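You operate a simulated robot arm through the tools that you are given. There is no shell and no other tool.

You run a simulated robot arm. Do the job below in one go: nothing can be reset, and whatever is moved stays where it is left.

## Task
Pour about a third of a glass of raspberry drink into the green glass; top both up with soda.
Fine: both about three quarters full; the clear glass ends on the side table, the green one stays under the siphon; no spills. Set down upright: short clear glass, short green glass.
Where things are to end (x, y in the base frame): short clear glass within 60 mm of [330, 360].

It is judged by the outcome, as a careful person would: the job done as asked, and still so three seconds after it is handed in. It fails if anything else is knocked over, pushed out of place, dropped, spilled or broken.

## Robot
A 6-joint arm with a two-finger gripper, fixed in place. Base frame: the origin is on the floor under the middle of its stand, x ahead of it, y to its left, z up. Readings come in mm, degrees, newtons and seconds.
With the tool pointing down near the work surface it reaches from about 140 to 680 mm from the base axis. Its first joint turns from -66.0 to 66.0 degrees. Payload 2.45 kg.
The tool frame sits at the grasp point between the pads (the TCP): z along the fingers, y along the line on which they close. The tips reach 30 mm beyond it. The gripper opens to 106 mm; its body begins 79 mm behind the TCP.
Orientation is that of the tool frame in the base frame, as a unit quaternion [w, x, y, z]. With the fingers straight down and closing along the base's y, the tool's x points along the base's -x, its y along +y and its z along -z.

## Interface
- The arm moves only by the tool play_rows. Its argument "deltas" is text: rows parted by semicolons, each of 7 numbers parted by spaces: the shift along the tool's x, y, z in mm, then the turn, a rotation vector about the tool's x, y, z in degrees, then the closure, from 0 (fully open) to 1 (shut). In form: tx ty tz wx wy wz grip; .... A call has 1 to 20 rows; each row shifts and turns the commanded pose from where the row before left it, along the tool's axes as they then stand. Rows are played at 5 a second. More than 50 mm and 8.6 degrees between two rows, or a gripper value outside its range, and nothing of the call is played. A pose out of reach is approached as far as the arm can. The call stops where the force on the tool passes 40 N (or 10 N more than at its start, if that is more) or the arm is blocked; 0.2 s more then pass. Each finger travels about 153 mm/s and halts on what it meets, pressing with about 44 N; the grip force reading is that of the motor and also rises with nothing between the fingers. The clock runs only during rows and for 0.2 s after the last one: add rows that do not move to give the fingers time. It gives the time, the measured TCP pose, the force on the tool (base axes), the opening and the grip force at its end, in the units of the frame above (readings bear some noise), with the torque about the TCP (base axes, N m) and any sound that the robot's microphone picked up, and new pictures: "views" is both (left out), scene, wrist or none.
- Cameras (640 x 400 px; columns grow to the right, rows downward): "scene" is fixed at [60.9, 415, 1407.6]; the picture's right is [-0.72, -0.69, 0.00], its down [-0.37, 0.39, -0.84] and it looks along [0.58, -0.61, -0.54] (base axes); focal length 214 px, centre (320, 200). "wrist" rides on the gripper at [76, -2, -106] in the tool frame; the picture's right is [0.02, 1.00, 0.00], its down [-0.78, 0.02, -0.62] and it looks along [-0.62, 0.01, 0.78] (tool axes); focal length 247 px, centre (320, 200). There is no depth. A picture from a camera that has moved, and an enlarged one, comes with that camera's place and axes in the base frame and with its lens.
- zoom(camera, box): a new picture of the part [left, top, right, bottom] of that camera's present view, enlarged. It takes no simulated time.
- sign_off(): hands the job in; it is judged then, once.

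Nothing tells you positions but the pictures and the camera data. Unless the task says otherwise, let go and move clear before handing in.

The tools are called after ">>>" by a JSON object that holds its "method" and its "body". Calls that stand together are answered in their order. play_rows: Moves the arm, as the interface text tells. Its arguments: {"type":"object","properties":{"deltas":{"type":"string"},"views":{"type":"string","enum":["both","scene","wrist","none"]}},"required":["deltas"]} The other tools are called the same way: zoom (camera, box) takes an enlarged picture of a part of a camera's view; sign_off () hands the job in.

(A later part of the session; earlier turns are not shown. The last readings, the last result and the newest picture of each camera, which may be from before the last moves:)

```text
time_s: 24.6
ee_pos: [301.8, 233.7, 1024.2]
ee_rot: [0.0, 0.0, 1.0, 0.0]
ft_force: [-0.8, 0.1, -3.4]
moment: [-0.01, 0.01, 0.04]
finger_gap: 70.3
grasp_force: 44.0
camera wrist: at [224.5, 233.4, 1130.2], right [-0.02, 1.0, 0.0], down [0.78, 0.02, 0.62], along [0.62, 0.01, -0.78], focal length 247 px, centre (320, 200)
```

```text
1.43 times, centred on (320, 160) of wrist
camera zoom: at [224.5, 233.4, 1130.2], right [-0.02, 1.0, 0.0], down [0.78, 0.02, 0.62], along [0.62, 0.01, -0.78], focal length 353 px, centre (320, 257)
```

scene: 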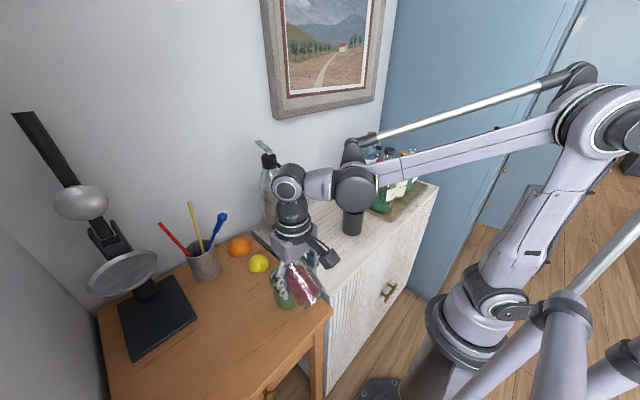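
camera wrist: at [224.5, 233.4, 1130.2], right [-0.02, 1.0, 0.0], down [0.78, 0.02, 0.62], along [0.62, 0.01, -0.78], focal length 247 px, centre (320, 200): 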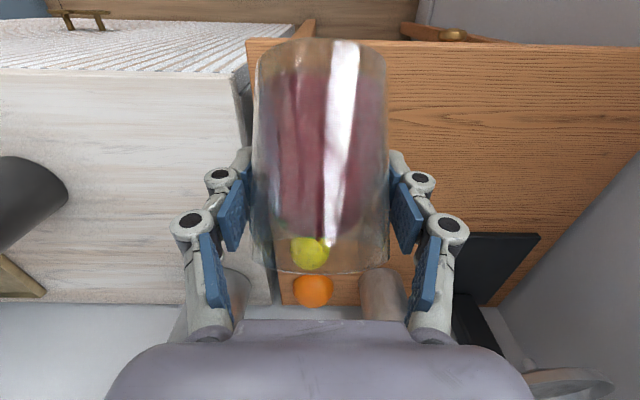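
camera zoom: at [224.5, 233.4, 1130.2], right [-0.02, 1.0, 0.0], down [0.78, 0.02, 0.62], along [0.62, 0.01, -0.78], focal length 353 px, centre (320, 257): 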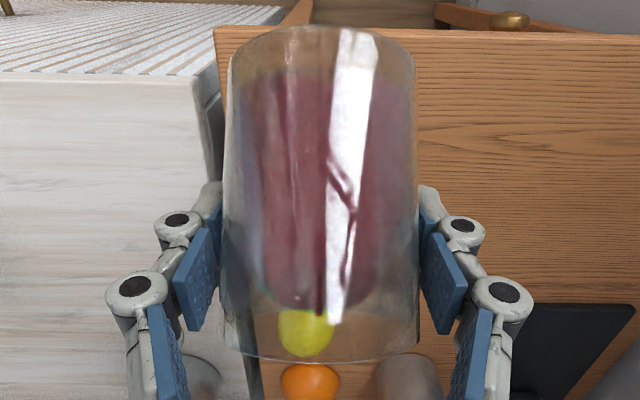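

At 55° the liquid in the clear glass is visibly shrinking. I'll zoom in on the green glass bottom and the table around it to check for spills.

>>> {"method": "zoom", "body": {"camera": "scene", "box": [268, 260, 304, 312]}}

>>> {"method": "zoom", "body": {"camera": "wrist", "box": [250, 150, 400, 300]}}

```text
7.69 times, centred on (286, 286) of scene
camera zoom: at [60.9, 415.0, 1407.6], right [-0.72, -0.69, 0.0], down [-0.37, 0.39, -0.84], along [0.58, -0.61, -0.54], focal length 1650 px, centre (582, -462)
```

zoom: 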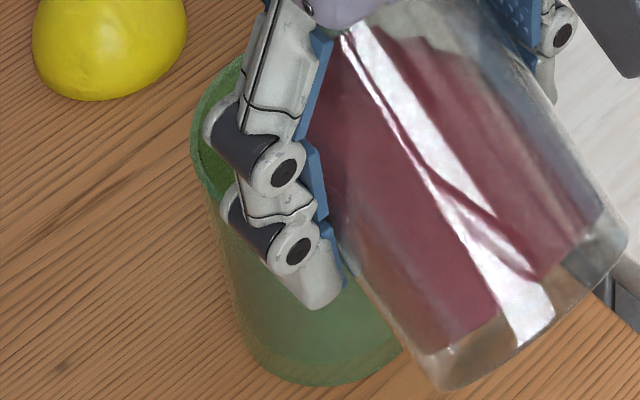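

```text
2.67 times, centred on (325, 225) of wrist
camera zoom: at [224.5, 233.4, 1130.2], right [-0.02, 1.0, 0.0], down [0.78, 0.02, 0.62], along [0.62, 0.01, -0.78], focal length 659 px, centre (307, 133)
```

zoom: 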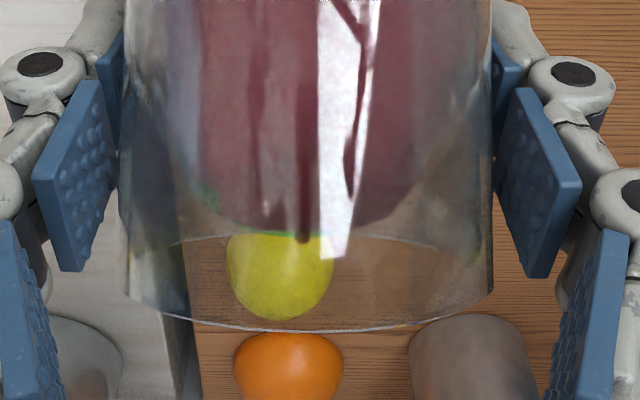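

The liquid surface just meets the lip, so it is pouring with about 0.45 of a glass left. I'll tilt a bit more, toward 61°, to leave about a third.

>>> {"method": "play_rows", "body": {"deltas": "0 0 0 0 1 0 1; 0 0 0 0 1 0 1; 0 0 0 0 1 0 1; 0 0 0 0 0 0 1; 0 0 0 0 0 0 1; 0 0 0 0 0 0 1; 0 0 0 0 0 0 1; 0 0 0 0 0 0 1", "views": "both"}}

>>> {"method": "zoom", "body": {"camera": "scene", "box": [268, 260, 304, 312]}}

>>> {"method": "zoom", "body": {"camera": "wrist", "box": [240, 20, 400, 300]}}

```text
time_s: 26.4
ee_pos: [302.2, 234.0, 1023.5]
ee_rot: [-0.025, 0.0, 1.0, 0.0]
ft_force: [-0.2, -0.3, -3.5]
moment: [0.0, -0.04, -0.04]
finger_gap: 70.3
grasp_force: 44.3
camera wrist: at [230.7, 233.7, 1133.8], right [-0.02, 1.0, 0.0], down [0.81, 0.02, 0.58], along [0.58, 0.01, -0.81], focal length 247 px, centre (320, 200)
```

scene: 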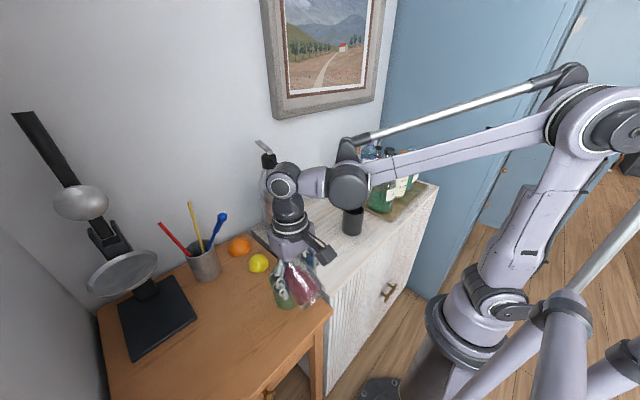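
wrist: 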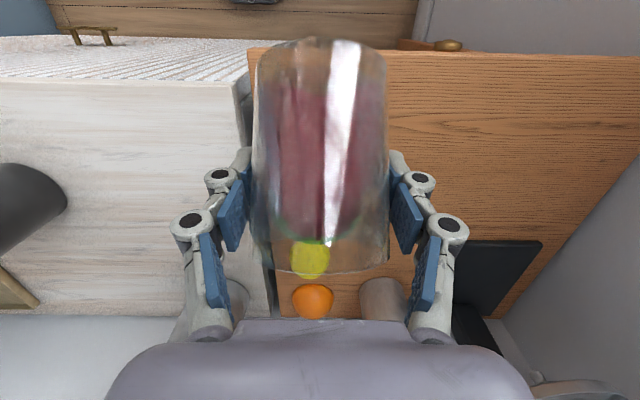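

```text
7.69 times, centred on (286, 286) of scene
camera zoom: at [60.9, 415.0, 1407.6], right [-0.72, -0.69, 0.0], down [-0.37, 0.39, -0.84], along [0.58, -0.61, -0.54], focal length 1650 px, centre (582, -462)
```

zoom: 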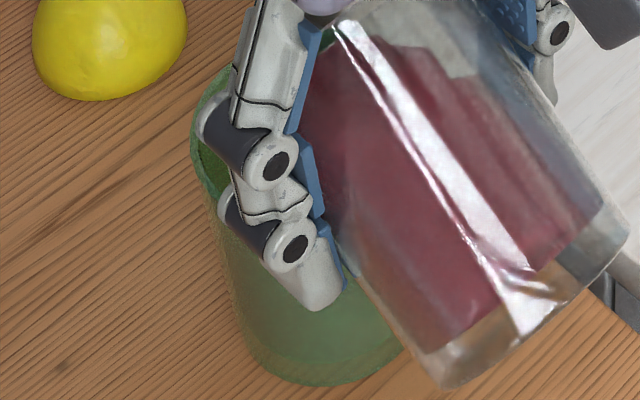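

```text
1.43 times, centred on (320, 160) of wrist
camera zoom: at [230.7, 233.7, 1133.8], right [-0.02, 1.0, 0.0], down [0.81, 0.02, 0.58], along [0.58, 0.01, -0.81], focal length 353 px, centre (320, 257)
```

zoom: 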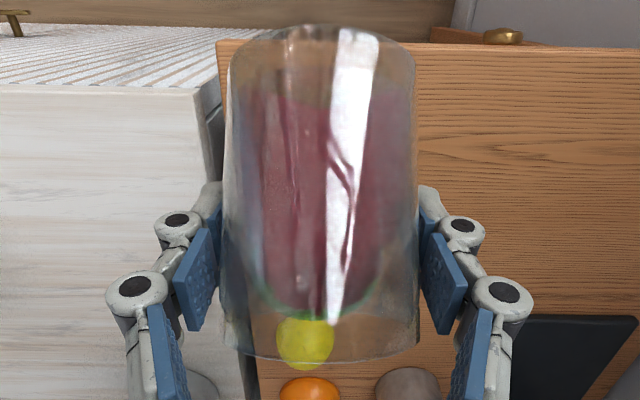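

At 58° about 0.4 of a glass remains. I'll tilt roughly 3–4° more to finish the third.

>>> {"method": "play_rows", "body": {"deltas": "0 0 0 0 1 0 1; 0 0 0 0 1 0 1; 0 0 0 0 1 0 1; 0 0 0 0 0.5 0 1; 0 0 0 0 0 0 1; 0 0 0 0 0 0 1; 0 0 0 0 0 0 1; 0 0 0 0 0 0 1; 0 0 0 0 0 0 1", "views": "both"}}

>>> {"method": "zoom", "body": {"camera": "scene", "box": [268, 260, 304, 312]}}

>>> {"method": "zoom", "body": {"camera": "wrist", "box": [240, 20, 400, 300]}}

```text
time_s: 28.4
ee_pos: [302.9, 233.1, 1024.0]
ee_rot: [-0.056, 0.0, 0.998, 0.0]
ft_force: [-0.3, -0.4, -3.5]
moment: [-0.01, -0.07, 0.0]
finger_gap: 70.1
grasp_force: 44.0
camera wrist: at [238.4, 233.3, 1138.0], right [-0.02, 1.0, 0.0], down [0.85, 0.02, 0.53], along [0.53, 0.01, -0.85], focal length 247 px, centre (320, 200)
```

scene: 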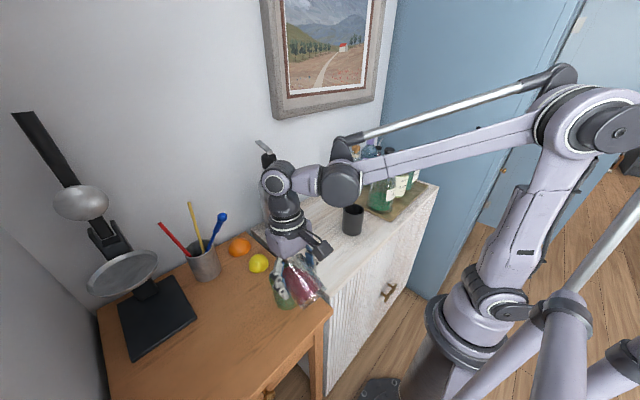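
wrist: 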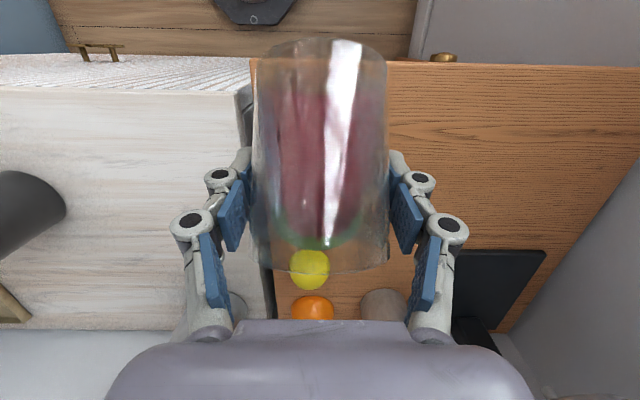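

```text
7.69 times, centred on (286, 286) of scene
camera zoom: at [60.9, 415.0, 1407.6], right [-0.72, -0.69, 0.0], down [-0.37, 0.39, -0.84], along [0.58, -0.61, -0.54], focal length 1650 px, centre (582, -462)
```

zoom: 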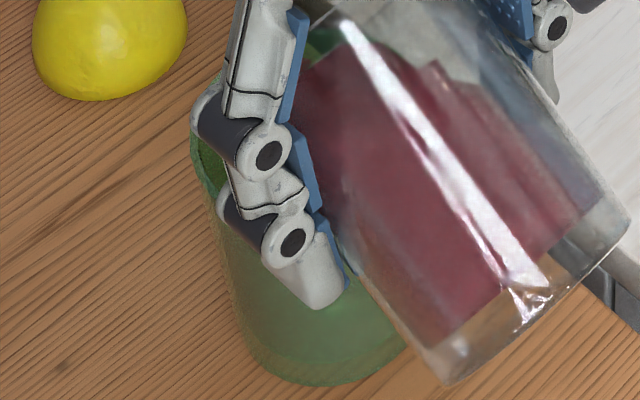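

```text
1.43 times, centred on (320, 160) of wrist
camera zoom: at [238.4, 233.3, 1138.0], right [-0.02, 1.0, 0.0], down [0.85, 0.02, 0.53], along [0.53, 0.01, -0.85], focal length 353 px, centre (320, 257)
```

zoom: 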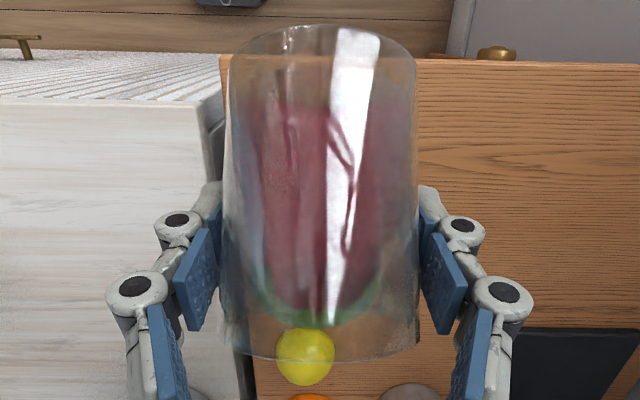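

At 61.5° roughly 0.35 of a glass should be left. I'll tilt back, lift clear and compare the two levels.

>>> {"method": "play_rows", "body": {"deltas": "0 0 0 0 -3 0 1; 0 0 0 0 -5 0 1; 0 0 0 0 -6 0 1; 0 0 0 0 -6 0 1; 0 0 0 0 -6 0 1; 0 0 0 0 -5 0 1; 0 0 0 0 -3 0 1; 0 0 0 0 -2 0 1; 0 0 0 0 0 0 1", "views": "scene"}}

```text
time_s: 30.4
ee_pos: [303.1, 233.8, 1023.9]
ee_rot: [0.255, 0.0, 0.967, 0.0]
ft_force: [-0.4, 0.1, -2.4]
moment: [-0.03, -0.04, -0.01]
finger_gap: 70.2
grasp_force: 44.1
```

scene: 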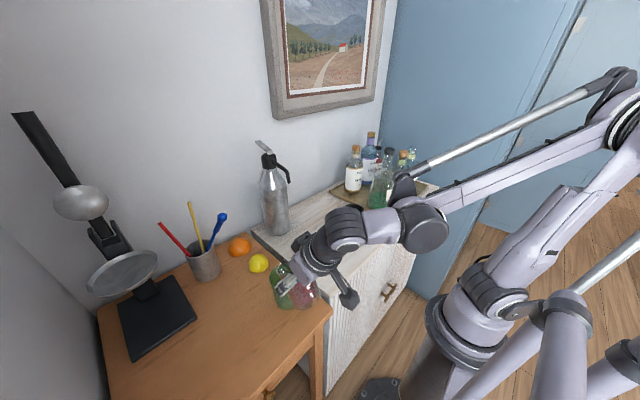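

Now I'll lift 45 mm and return the glass upright.

>>> {"method": "play_rows", "body": {"deltas": "-3.2 0 -5.6 0 0 0 1; -5.4 0 -9.5 0 0 0 1; -5.4 0 -9.5 0 0 0 1; -5.4 0 -9.5 0 0 0 1; -2.8 0 -5.1 0 0 0 1; 0 0 0 0 -2.5 0 1; 0 0 0 0 -4 0 1; 0 0 0 0 -5 0 1; 0 0 0 0 -5 0 1; 0 0 0 0 -4.5 0 1; 0 0 0 0 -3 0 1; 0 0 0 0 -1.5 0 1; 0 0 0 0 0 0 1; 0 0 0 0 0 0 1", "views": "both"}}

>>> {"method": "zoom", "body": {"camera": "scene", "box": [240, 220, 360, 320]}}

>>> {"method": "zoom", "body": {"camera": "wrist", "box": [220, 0, 420, 300]}}

```text
time_s: 33.4
ee_pos: [302.8, 233.7, 1068.7]
ee_rot: [0.462, 0.0, 0.887, 0.0]
ft_force: [1.3, -0.2, -2.7]
moment: [-0.01, -0.02, 0.02]
finger_gap: 70.0
grasp_force: 44.5
camera wrist: at [170.9, 233.9, 1067.0], right [-0.01, 1.0, -0.02], down [-0.06, 0.02, 1.0], along [1.0, 0.01, 0.06], focal length 247 px, centre (320, 200)
```

scene: 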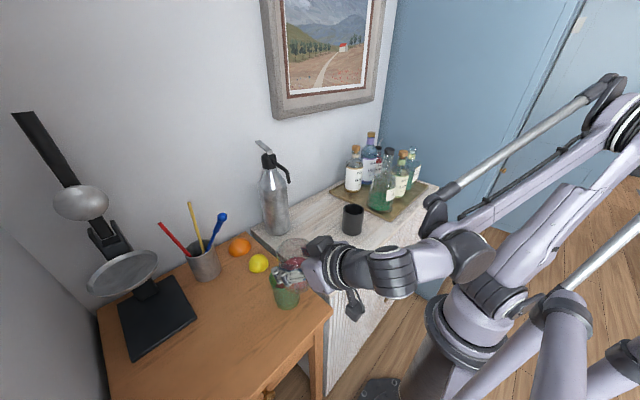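
wrist: 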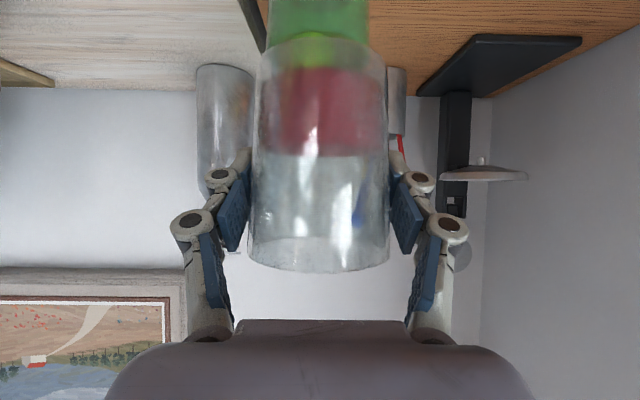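

```text
4.00 times, centred on (300, 270) of scene
camera zoom: at [60.9, 415.0, 1407.6], right [-0.72, -0.69, 0.0], down [-0.37, 0.39, -0.84], along [0.58, -0.61, -0.54], focal length 858 px, centre (400, -80)
```

zoom: 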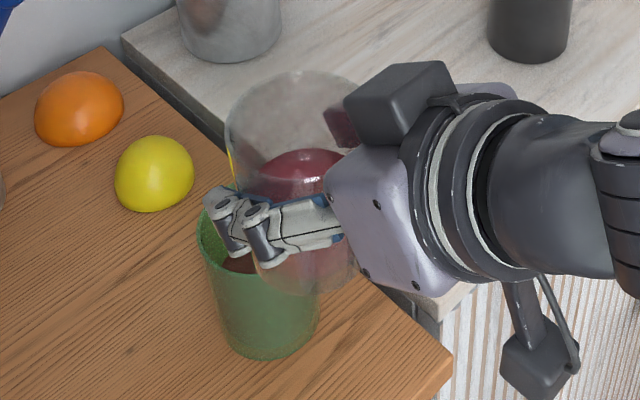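

```text
1.33 times, centred on (320, 150) of wrist
camera zoom: at [170.9, 233.9, 1067.0], right [-0.01, 1.0, -0.02], down [-0.06, 0.02, 1.0], along [1.0, 0.01, 0.06], focal length 329 px, centre (320, 267)
```

zoom: 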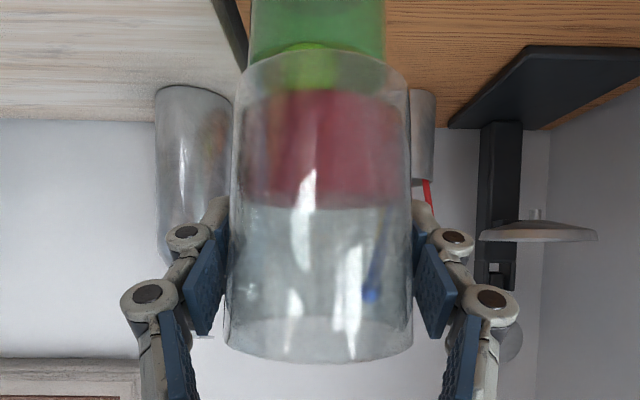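

The clear glass now shows about 0.39 of its depth, down from 0.68, so nearly a third has gone over. I'll shift sideways over the cabinet to see the green glass level properly.

>>> {"method": "play_rows", "body": {"deltas": "0 -6 0 0 0 0 1; 0 -12 0 0 0 0 1; 0 -18 0 0 0 0 1; 0 -18 0 0 0 0 1; 0 -18 0 0 0 0 1; 0 -18 0 0 0 0 1; 0 -18 0 0 0 0 1; 0 -12 0 0 0 0 1; 0 -6 0 0 0 0 1; 0 0 0 0 0 0 1; 0 0 0 0 0 0 1", "views": "both"}}

>>> {"method": "zoom", "body": {"camera": "scene", "box": [260, 250, 310, 315]}}

>>> {"method": "zoom", "body": {"camera": "wrist", "box": [220, 0, 420, 300]}}

>>> {"method": "zoom", "body": {"camera": "wrist", "box": [400, 0, 560, 100]}}

```text
time_s: 35.8
ee_pos: [302.7, 107.7, 1069.8]
ee_rot: [0.461, 0.0, 0.887, 0.0]
ft_force: [-0.2, -0.7, -3.6]
moment: [-0.05, 0.03, -0.02]
finger_gap: 70.2
grasp_force: 43.7
camera wrist: at [171.3, 107.3, 1067.3], right [-0.01, 1.0, -0.02], down [-0.06, 0.02, 1.0], along [1.0, 0.01, 0.06], focal length 247 px, centre (320, 200)
```

scene: 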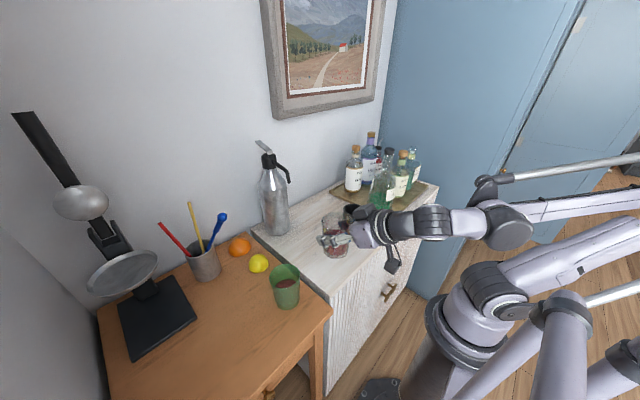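
wrist: 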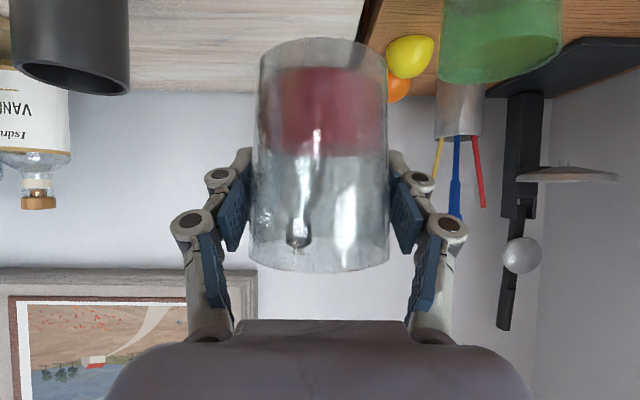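

```text
6.15 times, centred on (285, 282) of scene
camera zoom: at [60.9, 415.0, 1407.6], right [-0.72, -0.69, 0.0], down [-0.37, 0.39, -0.84], along [0.58, -0.61, -0.54], focal length 1320 px, centre (535, -308)
```

zoom: 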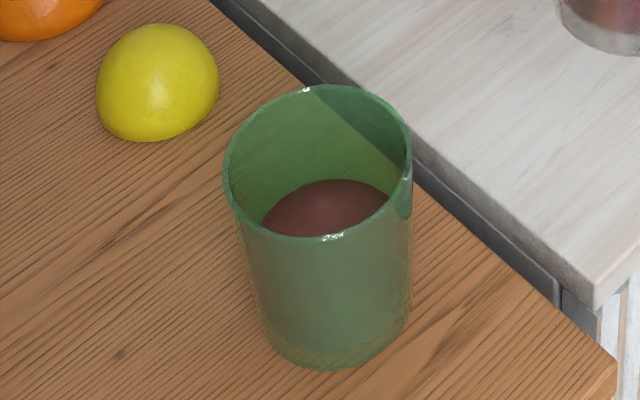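

```text
1.33 times, centred on (320, 150) of wrist
camera zoom: at [171.3, 107.3, 1067.3], right [-0.01, 1.0, -0.02], down [-0.06, 0.02, 1.0], along [1.0, 0.01, 0.06], focal length 329 px, centre (320, 267)
```

zoom: 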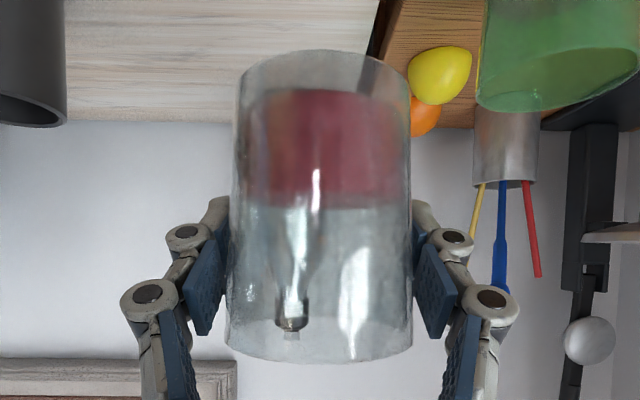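

```text
4.00 times, centred on (480, 50) of wrist
camera zoom: at [171.3, 107.3, 1067.3], right [-0.01, 1.0, -0.02], down [-0.06, 0.02, 1.0], along [1.0, 0.01, 0.06], focal length 988 px, centre (-320, 800)
```

zoom: 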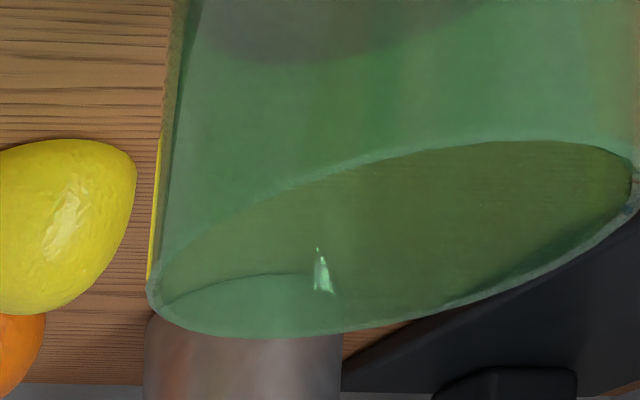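

No spill is visible, and the green glass holds a dark raspberry layer. I'll zoom further to measure both levels.

>>> {"method": "zoom", "body": {"camera": "wrist", "box": [250, 30, 400, 280]}}

>>> {"method": "zoom", "body": {"camera": "scene", "box": [305, 200, 365, 275]}}

>>> {"method": "zoom", "body": {"camera": "wrist", "box": [260, 60, 390, 180]}}

```text
1.60 times, centred on (325, 155) of wrist
camera zoom: at [171.3, 107.3, 1067.3], right [-0.01, 1.0, -0.02], down [-0.06, 0.02, 1.0], along [1.0, 0.01, 0.06], focal length 395 px, centre (312, 272)
```

zoom: 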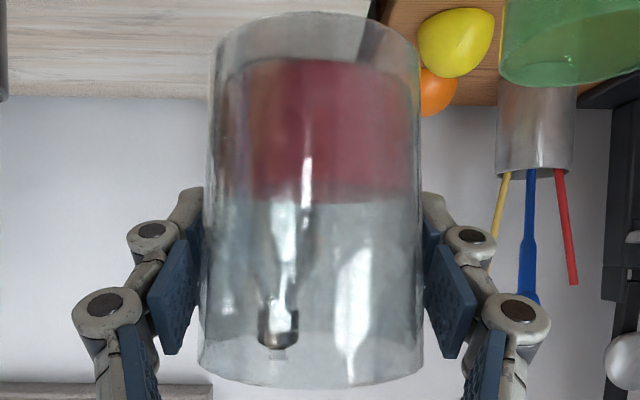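

```text
5.33 times, centred on (335, 238) of scene
camera zoom: at [60.9, 415.0, 1407.6], right [-0.72, -0.69, 0.0], down [-0.37, 0.39, -0.84], along [0.58, -0.61, -0.54], focal length 1144 px, centre (240, 0)
```

zoom: 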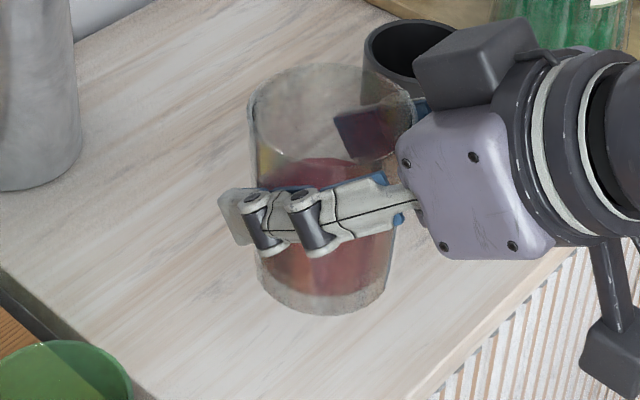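

```text
3.33 times, centred on (325, 120) of wrist
camera zoom: at [171.3, 107.3, 1067.3], right [-0.01, 1.0, -0.02], down [-0.06, 0.02, 1.0], along [1.0, 0.01, 0.06], focal length 823 px, centre (303, 467)
```

zoom: 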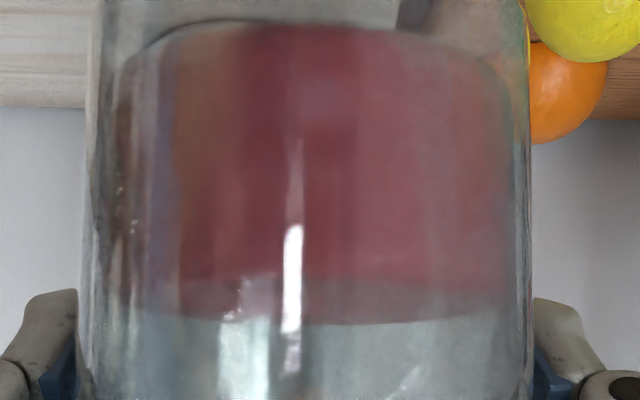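

Both glasses now hold roughly a third, around 0.34–0.35 each. Next I carry the clear glass in front of the siphon, staying below the spout.

>>> {"method": "play_rows", "body": {"deltas": "-3.7 -2 6.3 0 0 0 1; -7.4 -4 12.6 0 0 0 1; -9.2 -5 15.8 0 0 0 1; -9.2 -5 15.8 0 0 0 1; -9.2 -5 15.8 0 0 0 1; -9.2 -5 15.8 0 0 0 1; -7.4 -4 12.6 0 0 0 1; -3.7 -2 6.3 0 0 0 1; 5.4 0 3.8 0 0 0 1; 10.8 0 7.5 0 0 0 1; 13.4 0 9.4 0 0 0 1; 13.4 0 9.4 0 0 0 1; 13.4 0 9.4 0 0 0 1; 13.4 0 9.4 0 0 0 1; 10.8 0 7.5 0 0 0 1; 5.4 0 3.8 0 0 0 1; 0 0 0 0 0 0 1", "views": "both"}}

```text
time_s: 39.4
ee_pos: [419.9, 75.5, 953.7]
ee_rot: [0.461, 0.0, 0.887, 0.0]
ft_force: [-0.9, 0.7, -4.3]
moment: [0.02, 0.0, -0.02]
finger_gap: 70.1
grasp_force: 43.7
camera wrist: at [288.0, 75.6, 952.7], right [-0.01, 1.0, -0.02], down [-0.06, 0.02, 1.0], along [1.0, 0.01, 0.06], focal length 247 px, centre (320, 200)
```

scene: 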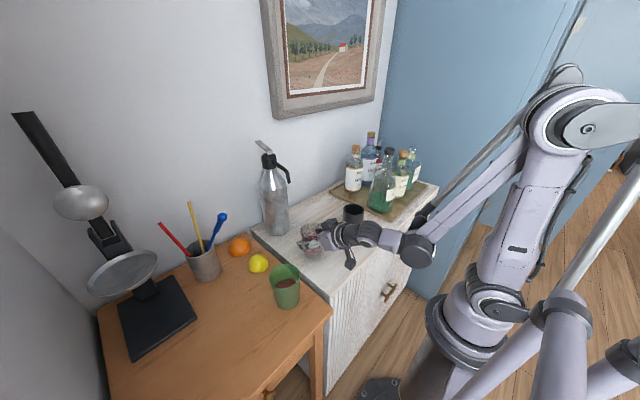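
wrist: 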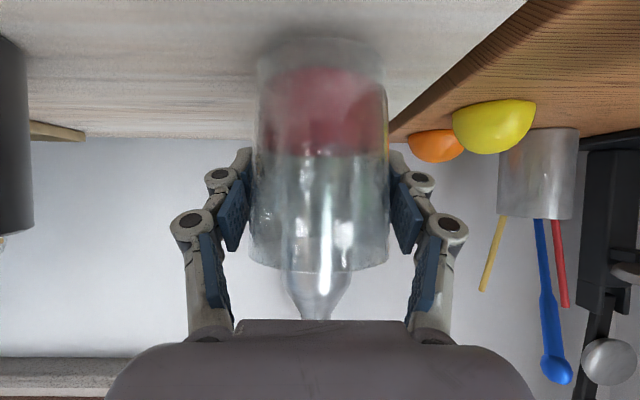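

The glass is just above the cabinet in front of the siphon. I'll slide it forward under the spout.

>>> {"method": "play_rows", "body": {"deltas": "-4.3 0 6.1 0 0 0 1; -8.6 0 12.2 0 0 0 1; -10.7 0 15.3 0 0 0 1; -10.7 0 15.3 0 0 0 1; -8.6 0 12.2 0 0 0 1; -4.3 0 6.1 0 0 0 1; 0 0 0 0 0 0 1", "views": "both"}}

>>> {"method": "zoom", "body": {"camera": "scene", "box": [240, 130, 360, 270]}}

>>> {"method": "zoom", "body": {"camera": "wrist", "box": [220, 20, 420, 320]}}

```text
time_s: 41.0
ee_pos: [502.1, 74.0, 955.1]
ee_rot: [0.462, 0.0, 0.887, 0.001]
ft_force: [-0.2, 0.4, -3.6]
moment: [-0.03, 0.03, -0.01]
finger_gap: 70.4
grasp_force: 44.3
camera wrist: at [370.2, 74.9, 953.2], right [-0.01, 1.0, -0.02], down [-0.06, 0.02, 1.0], along [1.0, 0.01, 0.06], focal length 247 px, centre (320, 200)
```

scene: 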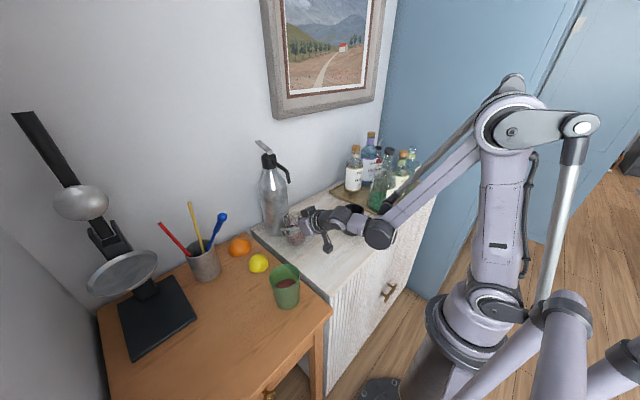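
wrist: 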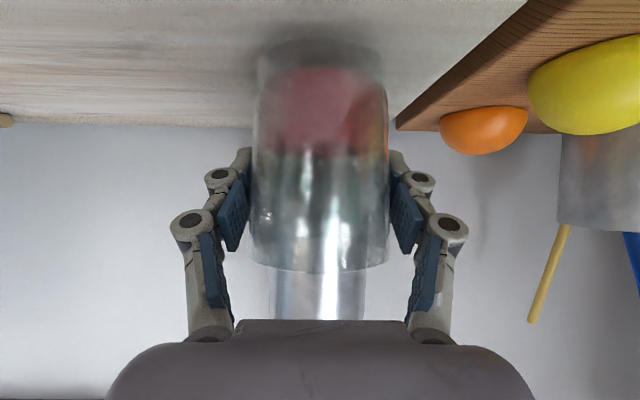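

```text
2.86 times, centred on (300, 200) of scene
camera zoom: at [60.9, 415.0, 1407.6], right [-0.72, -0.69, 0.0], down [-0.37, 0.39, -0.84], along [0.58, -0.61, -0.54], focal length 613 px, centre (377, 200)
```

zoom: 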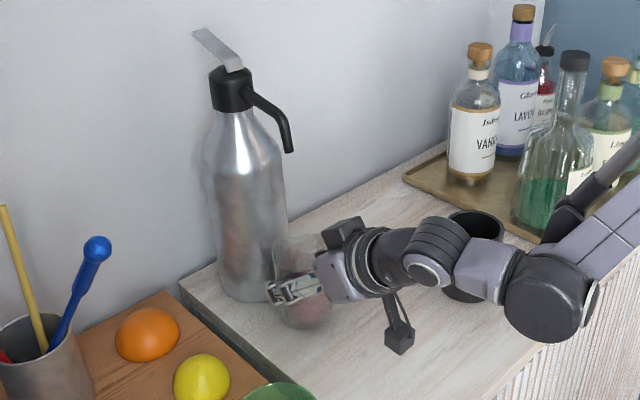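

```text
1.33 times, centred on (320, 170) of wrist
camera zoom: at [370.2, 74.9, 953.2], right [-0.01, 1.0, -0.02], down [-0.06, 0.02, 1.0], along [1.0, 0.01, 0.06], focal length 329 px, centre (320, 240)
```

zoom: 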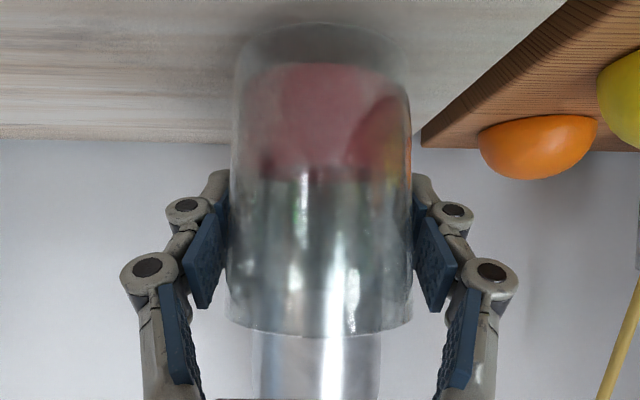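

The glass is under the spout, about 10 mm above the top. I'll lower it gently until it touches.

>>> {"method": "play_rows", "body": {"deltas": "1.64 0 1.15 0 0 0 1; 1.64 0 1.15 0 0 0 1; 1.64 0 1.15 0 0 0 1; 1.23 0 0.86 0 0 0 1; 0 0 0 0 0 0 1; 0 0 0 0 0 0 1", "views": "wrist"}}

```text
time_s: 42.4
ee_pos: [501.2, 75.5, 948.6]
ee_rot: [0.462, 0.0, 0.887, 0.0]
ft_force: [0.7, 0.9, -3.5]
moment: [0.0, -0.01, -0.03]
finger_gap: 70.3
grasp_force: 44.3
camera wrist: at [369.3, 75.9, 945.8], right [-0.01, 1.0, -0.02], down [-0.06, 0.02, 1.0], along [1.0, 0.01, 0.06], focal length 247 px, centre (320, 200)
```

wrist: 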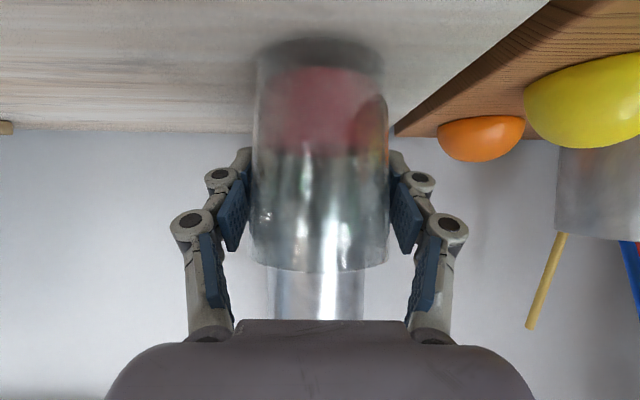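

Contact is expected at about z 944.5, so I'll continue in 1 mm steps.

>>> {"method": "play_rows", "body": {"deltas": "0.82 0 0.57 0 0 0 1; 0.82 0 0.57 0 0 0 1; 0 0 0 0 0 0 1", "views": "none"}}

>>> {"method": "play_rows", "body": {"deltas": "0.82 0 0.57 0 0 0 1; 0 0 0 0 0 0 1", "views": "none"}}

```text
time_s: 43.2
ee_pos: [501.6, 77.3, 945.2]
ee_rot: [0.462, 0.001, 0.887, 0.0]
ft_force: [0.9, -1.2, -2.5]
moment: [-0.03, 0.01, -0.01]
finger_gap: 70.1
grasp_force: 44.5
```

```text
time_s: 43.8
ee_pos: [501.4, 76.7, 945.4]
ee_rot: [0.463, 0.0, 0.886, 0.0]
ft_force: [-2.4, 0.6, 13.1]
moment: [0.06, 0.72, -0.01]
finger_gap: 70.0
grasp_force: 43.7
```

The glass is on the cabinet with 13 N of contact. I'll ease off half a millimetre and open the gripper.

>>> {"method": "play_rows", "body": {"deltas": "-0.5 0 -0.35 0 0 0 1; 0 0 0 0 0 0 0.3; 0 0 0 0 0 0 0.2; 0 0 0 0 0 0 0.1; 0 0 0 0 0 0 0; 0 0 0 0 0 0 0", "views": "both"}}

>>> {"method": "zoom", "body": {"camera": "wrist", "box": [220, 20, 420, 320]}}

```text
time_s: 45.2
ee_pos: [500.6, 76.6, 944.0]
ee_rot: [0.461, -0.001, 0.887, 0.001]
ft_force: [0.0, -0.2, 0.2]
moment: [0.05, 0.0, -0.05]
finger_gap: 106.1
grasp_force: 0.0
camera wrist: at [369.2, 75.8, 942.5], right [-0.01, 1.0, -0.02], down [-0.06, 0.02, 1.0], along [1.0, 0.01, 0.06], focal length 247 px, centre (320, 200)
```

scene: 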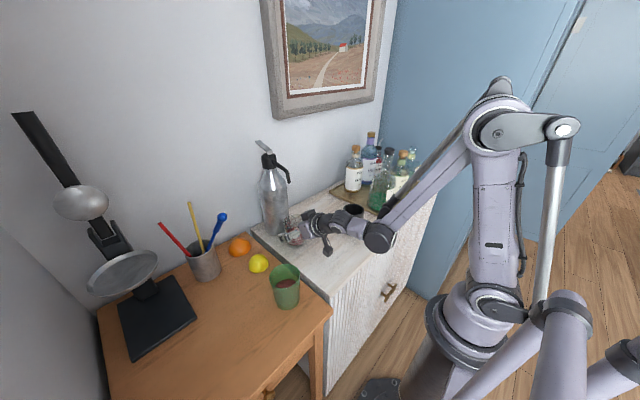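
wrist: 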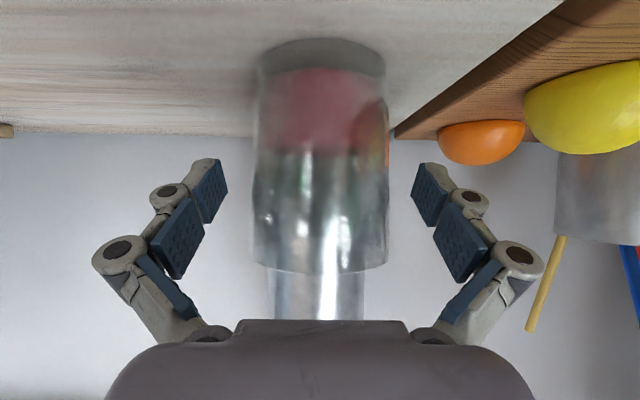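

```text
1.33 times, centred on (320, 170) of wrist
camera zoom: at [369.2, 75.8, 942.5], right [-0.01, 1.0, -0.02], down [-0.06, 0.02, 1.0], along [1.0, 0.01, 0.06], focal length 329 px, centre (320, 240)
```

zoom: 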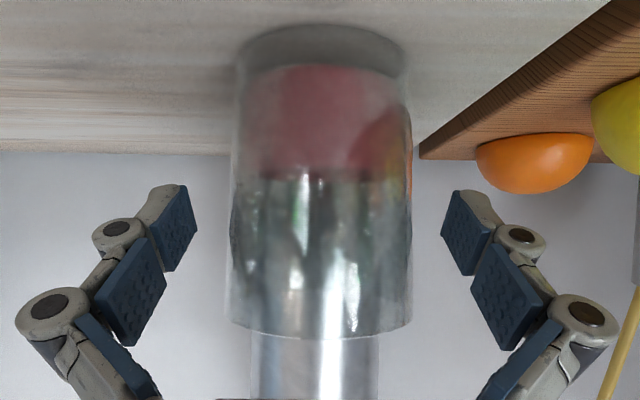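

The clear glass stands on its own under the spout. I'll back the open fingers out along the tool axis, rise well above the siphon and close the gripper.

>>> {"method": "play_rows", "body": {"deltas": "0 0 -10 0 0 0 0; 0 0 -25 0 0 0 0; 0 0 -35 0 0 0 0; 0 0 -35 0 0 0 0; 0 0 -25 0 0 0 0; -36.9 0 -25.8 0 0 0 0; -36.9 0 -25.8 0 0 0 0.5; -36.9 0 -25.8 0 0 0 1; -36.9 0 -25.8 0 0 0 1; -36.9 0 -25.8 0 0 0 1; -36.9 0 -25.8 0 0 0 1; 0 0 0 0 6.25 0 1; 0 0 0 0 6.25 0 1; 0 0 0 0 6.25 0 1; 0 0 0 0 6.25 0 1; 0 0 0 0 0 0 1", "views": "both"}}

>>> {"method": "zoom", "body": {"camera": "scene", "box": [240, 130, 360, 270]}}

```text
time_s: 48.6
ee_pos: [395.2, 75.5, 1289.4]
ee_rot: [0.258, 0.0, 0.966, 0.0]
ft_force: [0.1, 0.6, 0.3]
moment: [0.02, -0.02, 0.01]
finger_gap: 0.0
grasp_force: 28.3
camera wrist: at [274.7, 75.4, 1342.7], right [-0.02, 1.0, -0.01], down [0.37, 0.02, 0.93], along [0.93, 0.01, -0.37], focal length 247 px, centre (320, 200)
```

scene: 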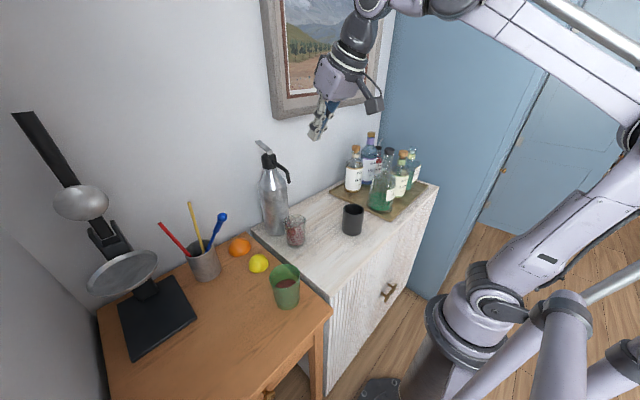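
wrist: 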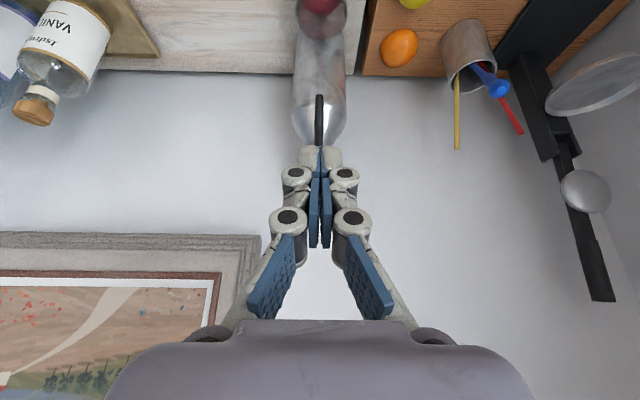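

```text
2.86 times, centred on (300, 200) of scene
camera zoom: at [60.9, 415.0, 1407.6], right [-0.72, -0.69, 0.0], down [-0.37, 0.39, -0.84], along [0.58, -0.61, -0.54], focal length 613 px, centre (377, 200)
```

zoom: 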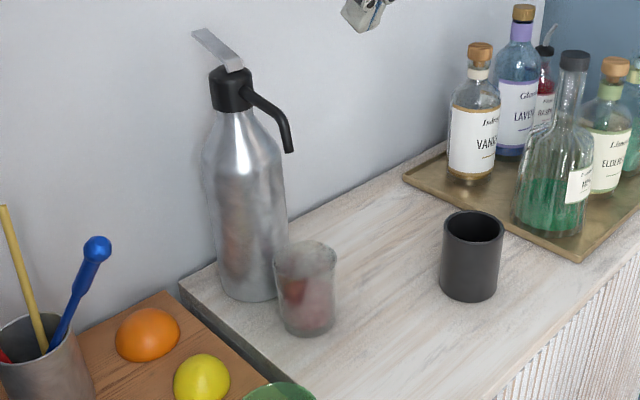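

The glass stands under the spout. I'll zoom in on the siphon head from the wrist camera.

>>> {"method": "zoom", "body": {"camera": "wrist", "box": [270, 0, 370, 150]}}

>>> {"method": "zoom", "body": {"camera": "scene", "box": [250, 130, 310, 250]}}

```text
2.67 times, centred on (320, 75) of wrist
camera zoom: at [274.7, 75.4, 1342.7], right [-0.02, 1.0, -0.01], down [0.37, 0.02, 0.93], along [0.93, 0.01, -0.37], focal length 659 px, centre (320, 533)
```

zoom: 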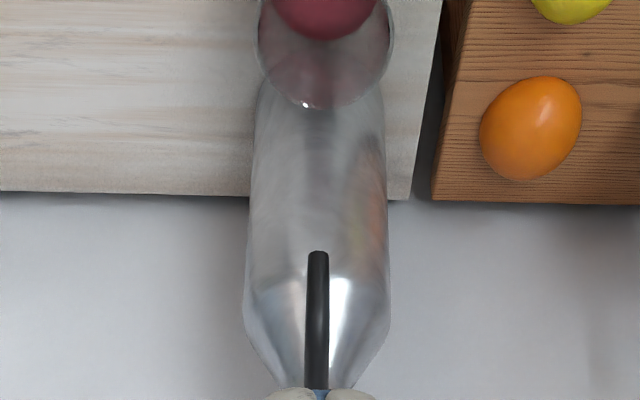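

```text
3.33 times, centred on (280, 190) of scene
camera zoom: at [60.9, 415.0, 1407.6], right [-0.72, -0.69, 0.0], down [-0.37, 0.39, -0.84], along [0.58, -0.61, -0.54], focal length 715 px, centre (453, 233)
```

zoom: 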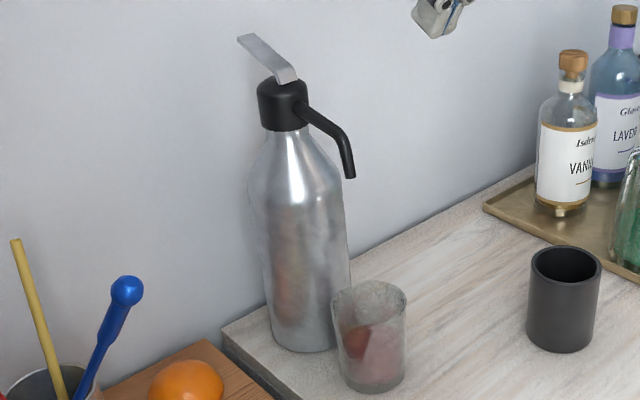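

The spout tip sits about 10 mm beyond the glass centre in x, comfortably inside the rim. I'll move the closed fingers above the lever's rear end, near x≈628, z≈1200.

>>> {"method": "play_rows", "body": {"deltas": "-34.9 0.4 26.4 0 0 0 1; -34.9 0.4 26.4 0 0 0 1; -34.9 0.4 26.4 0 0 0 1; -34.9 0.4 26.4 0 0 0 1; -34.9 0.4 26.4 0 0 0 1; 0 0 0 0 0 0 1", "views": "both"}}

>>> {"method": "zoom", "body": {"camera": "scene", "box": [240, 110, 310, 180]}}

>>> {"method": "zoom", "body": {"camera": "wrist", "box": [260, 80, 380, 230]}}

```text
time_s: 50.0
ee_pos: [612.2, 74.3, 1263.1]
ee_rot: [0.259, 0.0, 0.966, 0.0]
ft_force: [-0.5, 0.3, 0.0]
moment: [0.02, 0.03, -0.04]
finger_gap: 0.1
grasp_force: 28.9
camera wrist: at [491.8, 74.3, 1317.2], right [-0.02, 1.0, -0.01], down [0.37, 0.02, 0.93], along [0.93, 0.01, -0.37], focal length 247 px, centre (320, 200)
```

scene: 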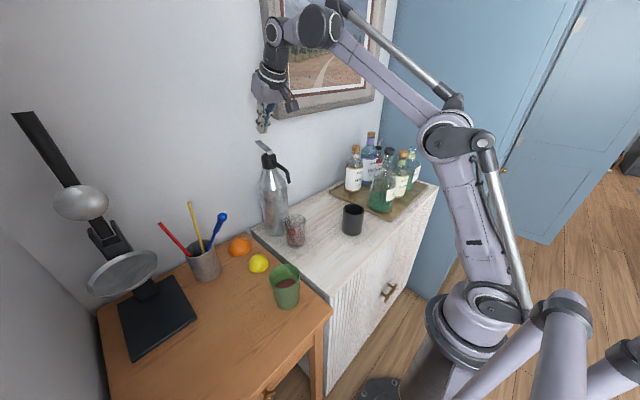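
wrist: 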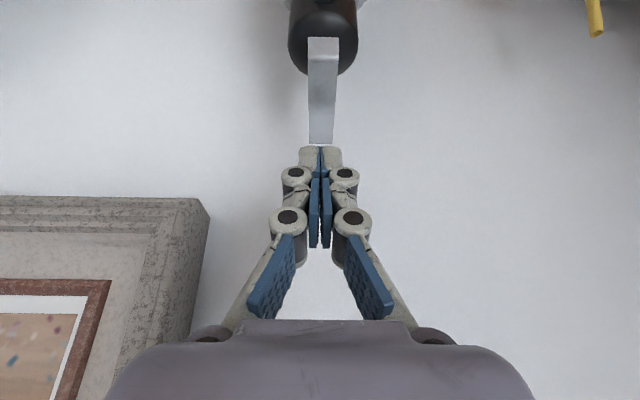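

```text
5.71 times, centred on (275, 145) of scene
camera zoom: at [60.9, 415.0, 1407.6], right [-0.72, -0.69, 0.0], down [-0.37, 0.39, -0.84], along [0.58, -0.61, -0.54], focal length 1226 px, centre (577, 514)
```

zoom: 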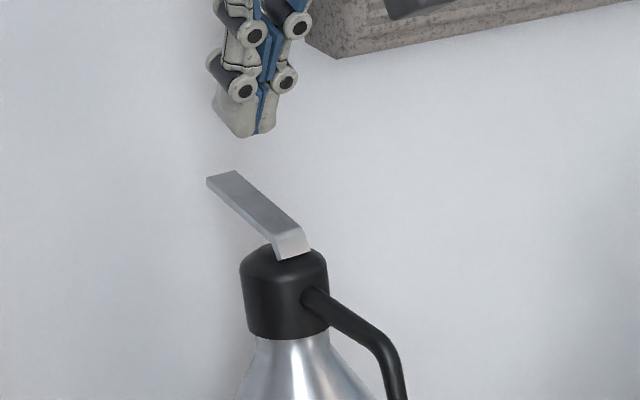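

```text
2.67 times, centred on (320, 155) of wrist
camera zoom: at [491.8, 74.3, 1317.2], right [-0.02, 1.0, -0.01], down [0.37, 0.02, 0.93], along [0.93, 0.01, -0.37], focal length 659 px, centre (320, 320)
```

zoom: 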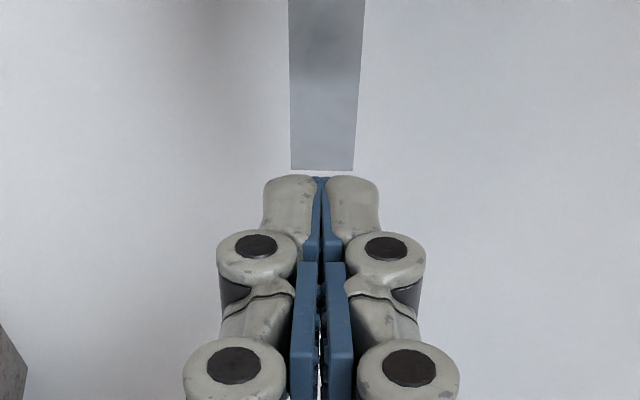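

The fingertips are centred above the lever. I'll descend 30 mm and then approach in small steps.

>>> {"method": "play_rows", "body": {"deltas": "2.5 0 4.33 0 0 0 1; 2.5 0 4.33 0 0 0 1; 2.5 0 4.33 0 0 0 1; 2.5 0 4.33 0 0 0 1; 2.5 0 4.33 0 0 0 1; 1.5 0 2.6 0 0 0 1; 0 0 0 0 0 0 1", "views": "scene"}}

>>> {"method": "zoom", "body": {"camera": "scene", "box": [240, 110, 310, 180]}}

```text
time_s: 51.6
ee_pos: [612.8, 78.0, 1234.8]
ee_rot: [0.259, 0.0, 0.966, -0.001]
ft_force: [0.6, 0.2, 0.9]
moment: [-0.02, 0.0, 0.01]
finger_gap: 0.2
grasp_force: 28.9
```

scene: 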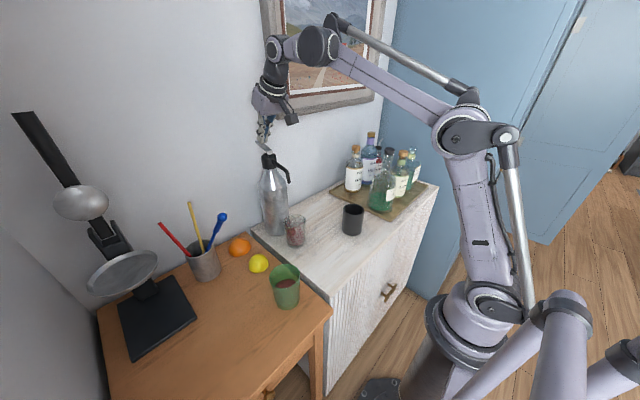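

```text
5.71 times, centred on (275, 145) of scene
camera zoom: at [60.9, 415.0, 1407.6], right [-0.72, -0.69, 0.0], down [-0.37, 0.39, -0.84], along [0.58, -0.61, -0.54], focal length 1226 px, centre (577, 514)
```

zoom: 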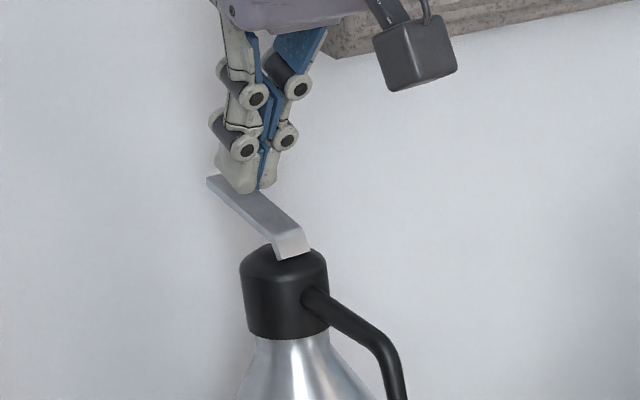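

The tips are about 8 mm above the lever. I'll step down and watch for contact force and sound.

>>> {"method": "play_rows", "body": {"deltas": "1 0 1.73 0 0 0 1; 1 0 1.73 0 0 0 1; 1 0 1.73 0 0 0 1", "views": "none"}}

>>> {"method": "play_rows", "body": {"deltas": "1 0 1.73 0 0 0 1; 1 0 1.73 0 0 0 1", "views": "none"}}

```text
time_s: 52.4
ee_pos: [610.7, 78.1, 1228.4]
ee_rot: [0.259, 0.0, 0.966, 0.0]
ft_force: [0.0, -0.3, 0.1]
moment: [0.0, 0.0, 0.02]
finger_gap: 0.0
grasp_force: 28.8
```

```text
time_s: 53.0
ee_pos: [611.2, 77.6, 1225.6]
ee_rot: [0.259, 0.0, 0.966, 0.001]
ft_force: [0.5, 0.5, 3.4]
moment: [0.01, -0.02, -0.02]
finger_gap: 5.8
grasp_force: 28.6
```

First contact is 3.4 N, and the fingertips spread slightly. I'll have a look.

>>> {"method": "zoom", "body": {"camera": "scene", "box": [240, 110, 310, 180]}}

>>> {"method": "zoom", "body": {"camera": "wrist", "box": [260, 80, 380, 230]}}

>>> {"method": "zoom", "body": {"camera": "scene", "box": [250, 150, 320, 255]}}

```text
5.71 times, centred on (275, 145) of scene
camera zoom: at [60.8, 415.0, 1407.6], right [-0.72, -0.69, 0.0], down [-0.37, 0.39, -0.84], along [0.58, -0.61, -0.54], focal length 1226 px, centre (577, 514)
```

zoom: 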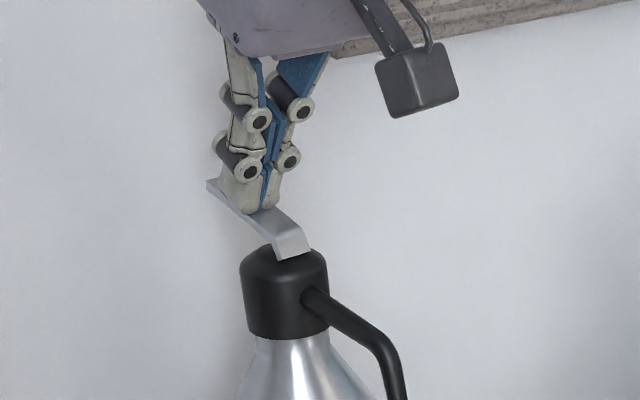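

```text
2.67 times, centred on (320, 155) of wrist
camera zoom: at [491.8, 77.9, 1278.4], right [-0.02, 1.0, -0.01], down [0.37, 0.02, 0.93], along [0.93, 0.01, -0.37], focal length 659 px, centre (320, 320)
```

zoom: 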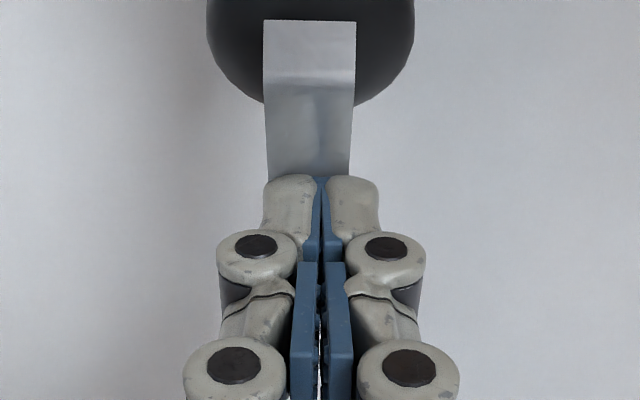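

```text
3.81 times, centred on (285, 202) of scene
camera zoom: at [60.8, 415.0, 1407.6], right [-0.72, -0.69, 0.0], down [-0.37, 0.39, -0.84], along [0.58, -0.61, -0.54], focal length 817 px, centre (453, 190)
```

zoom: 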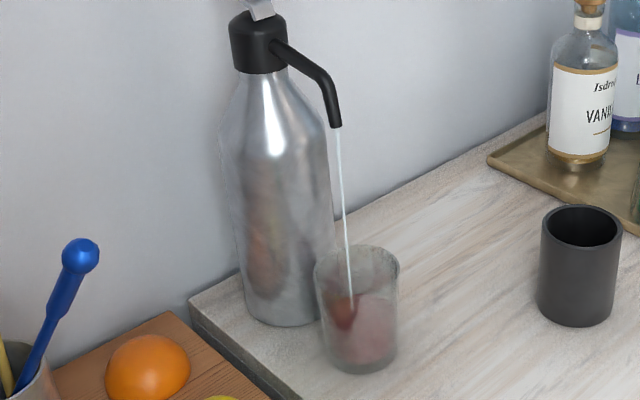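

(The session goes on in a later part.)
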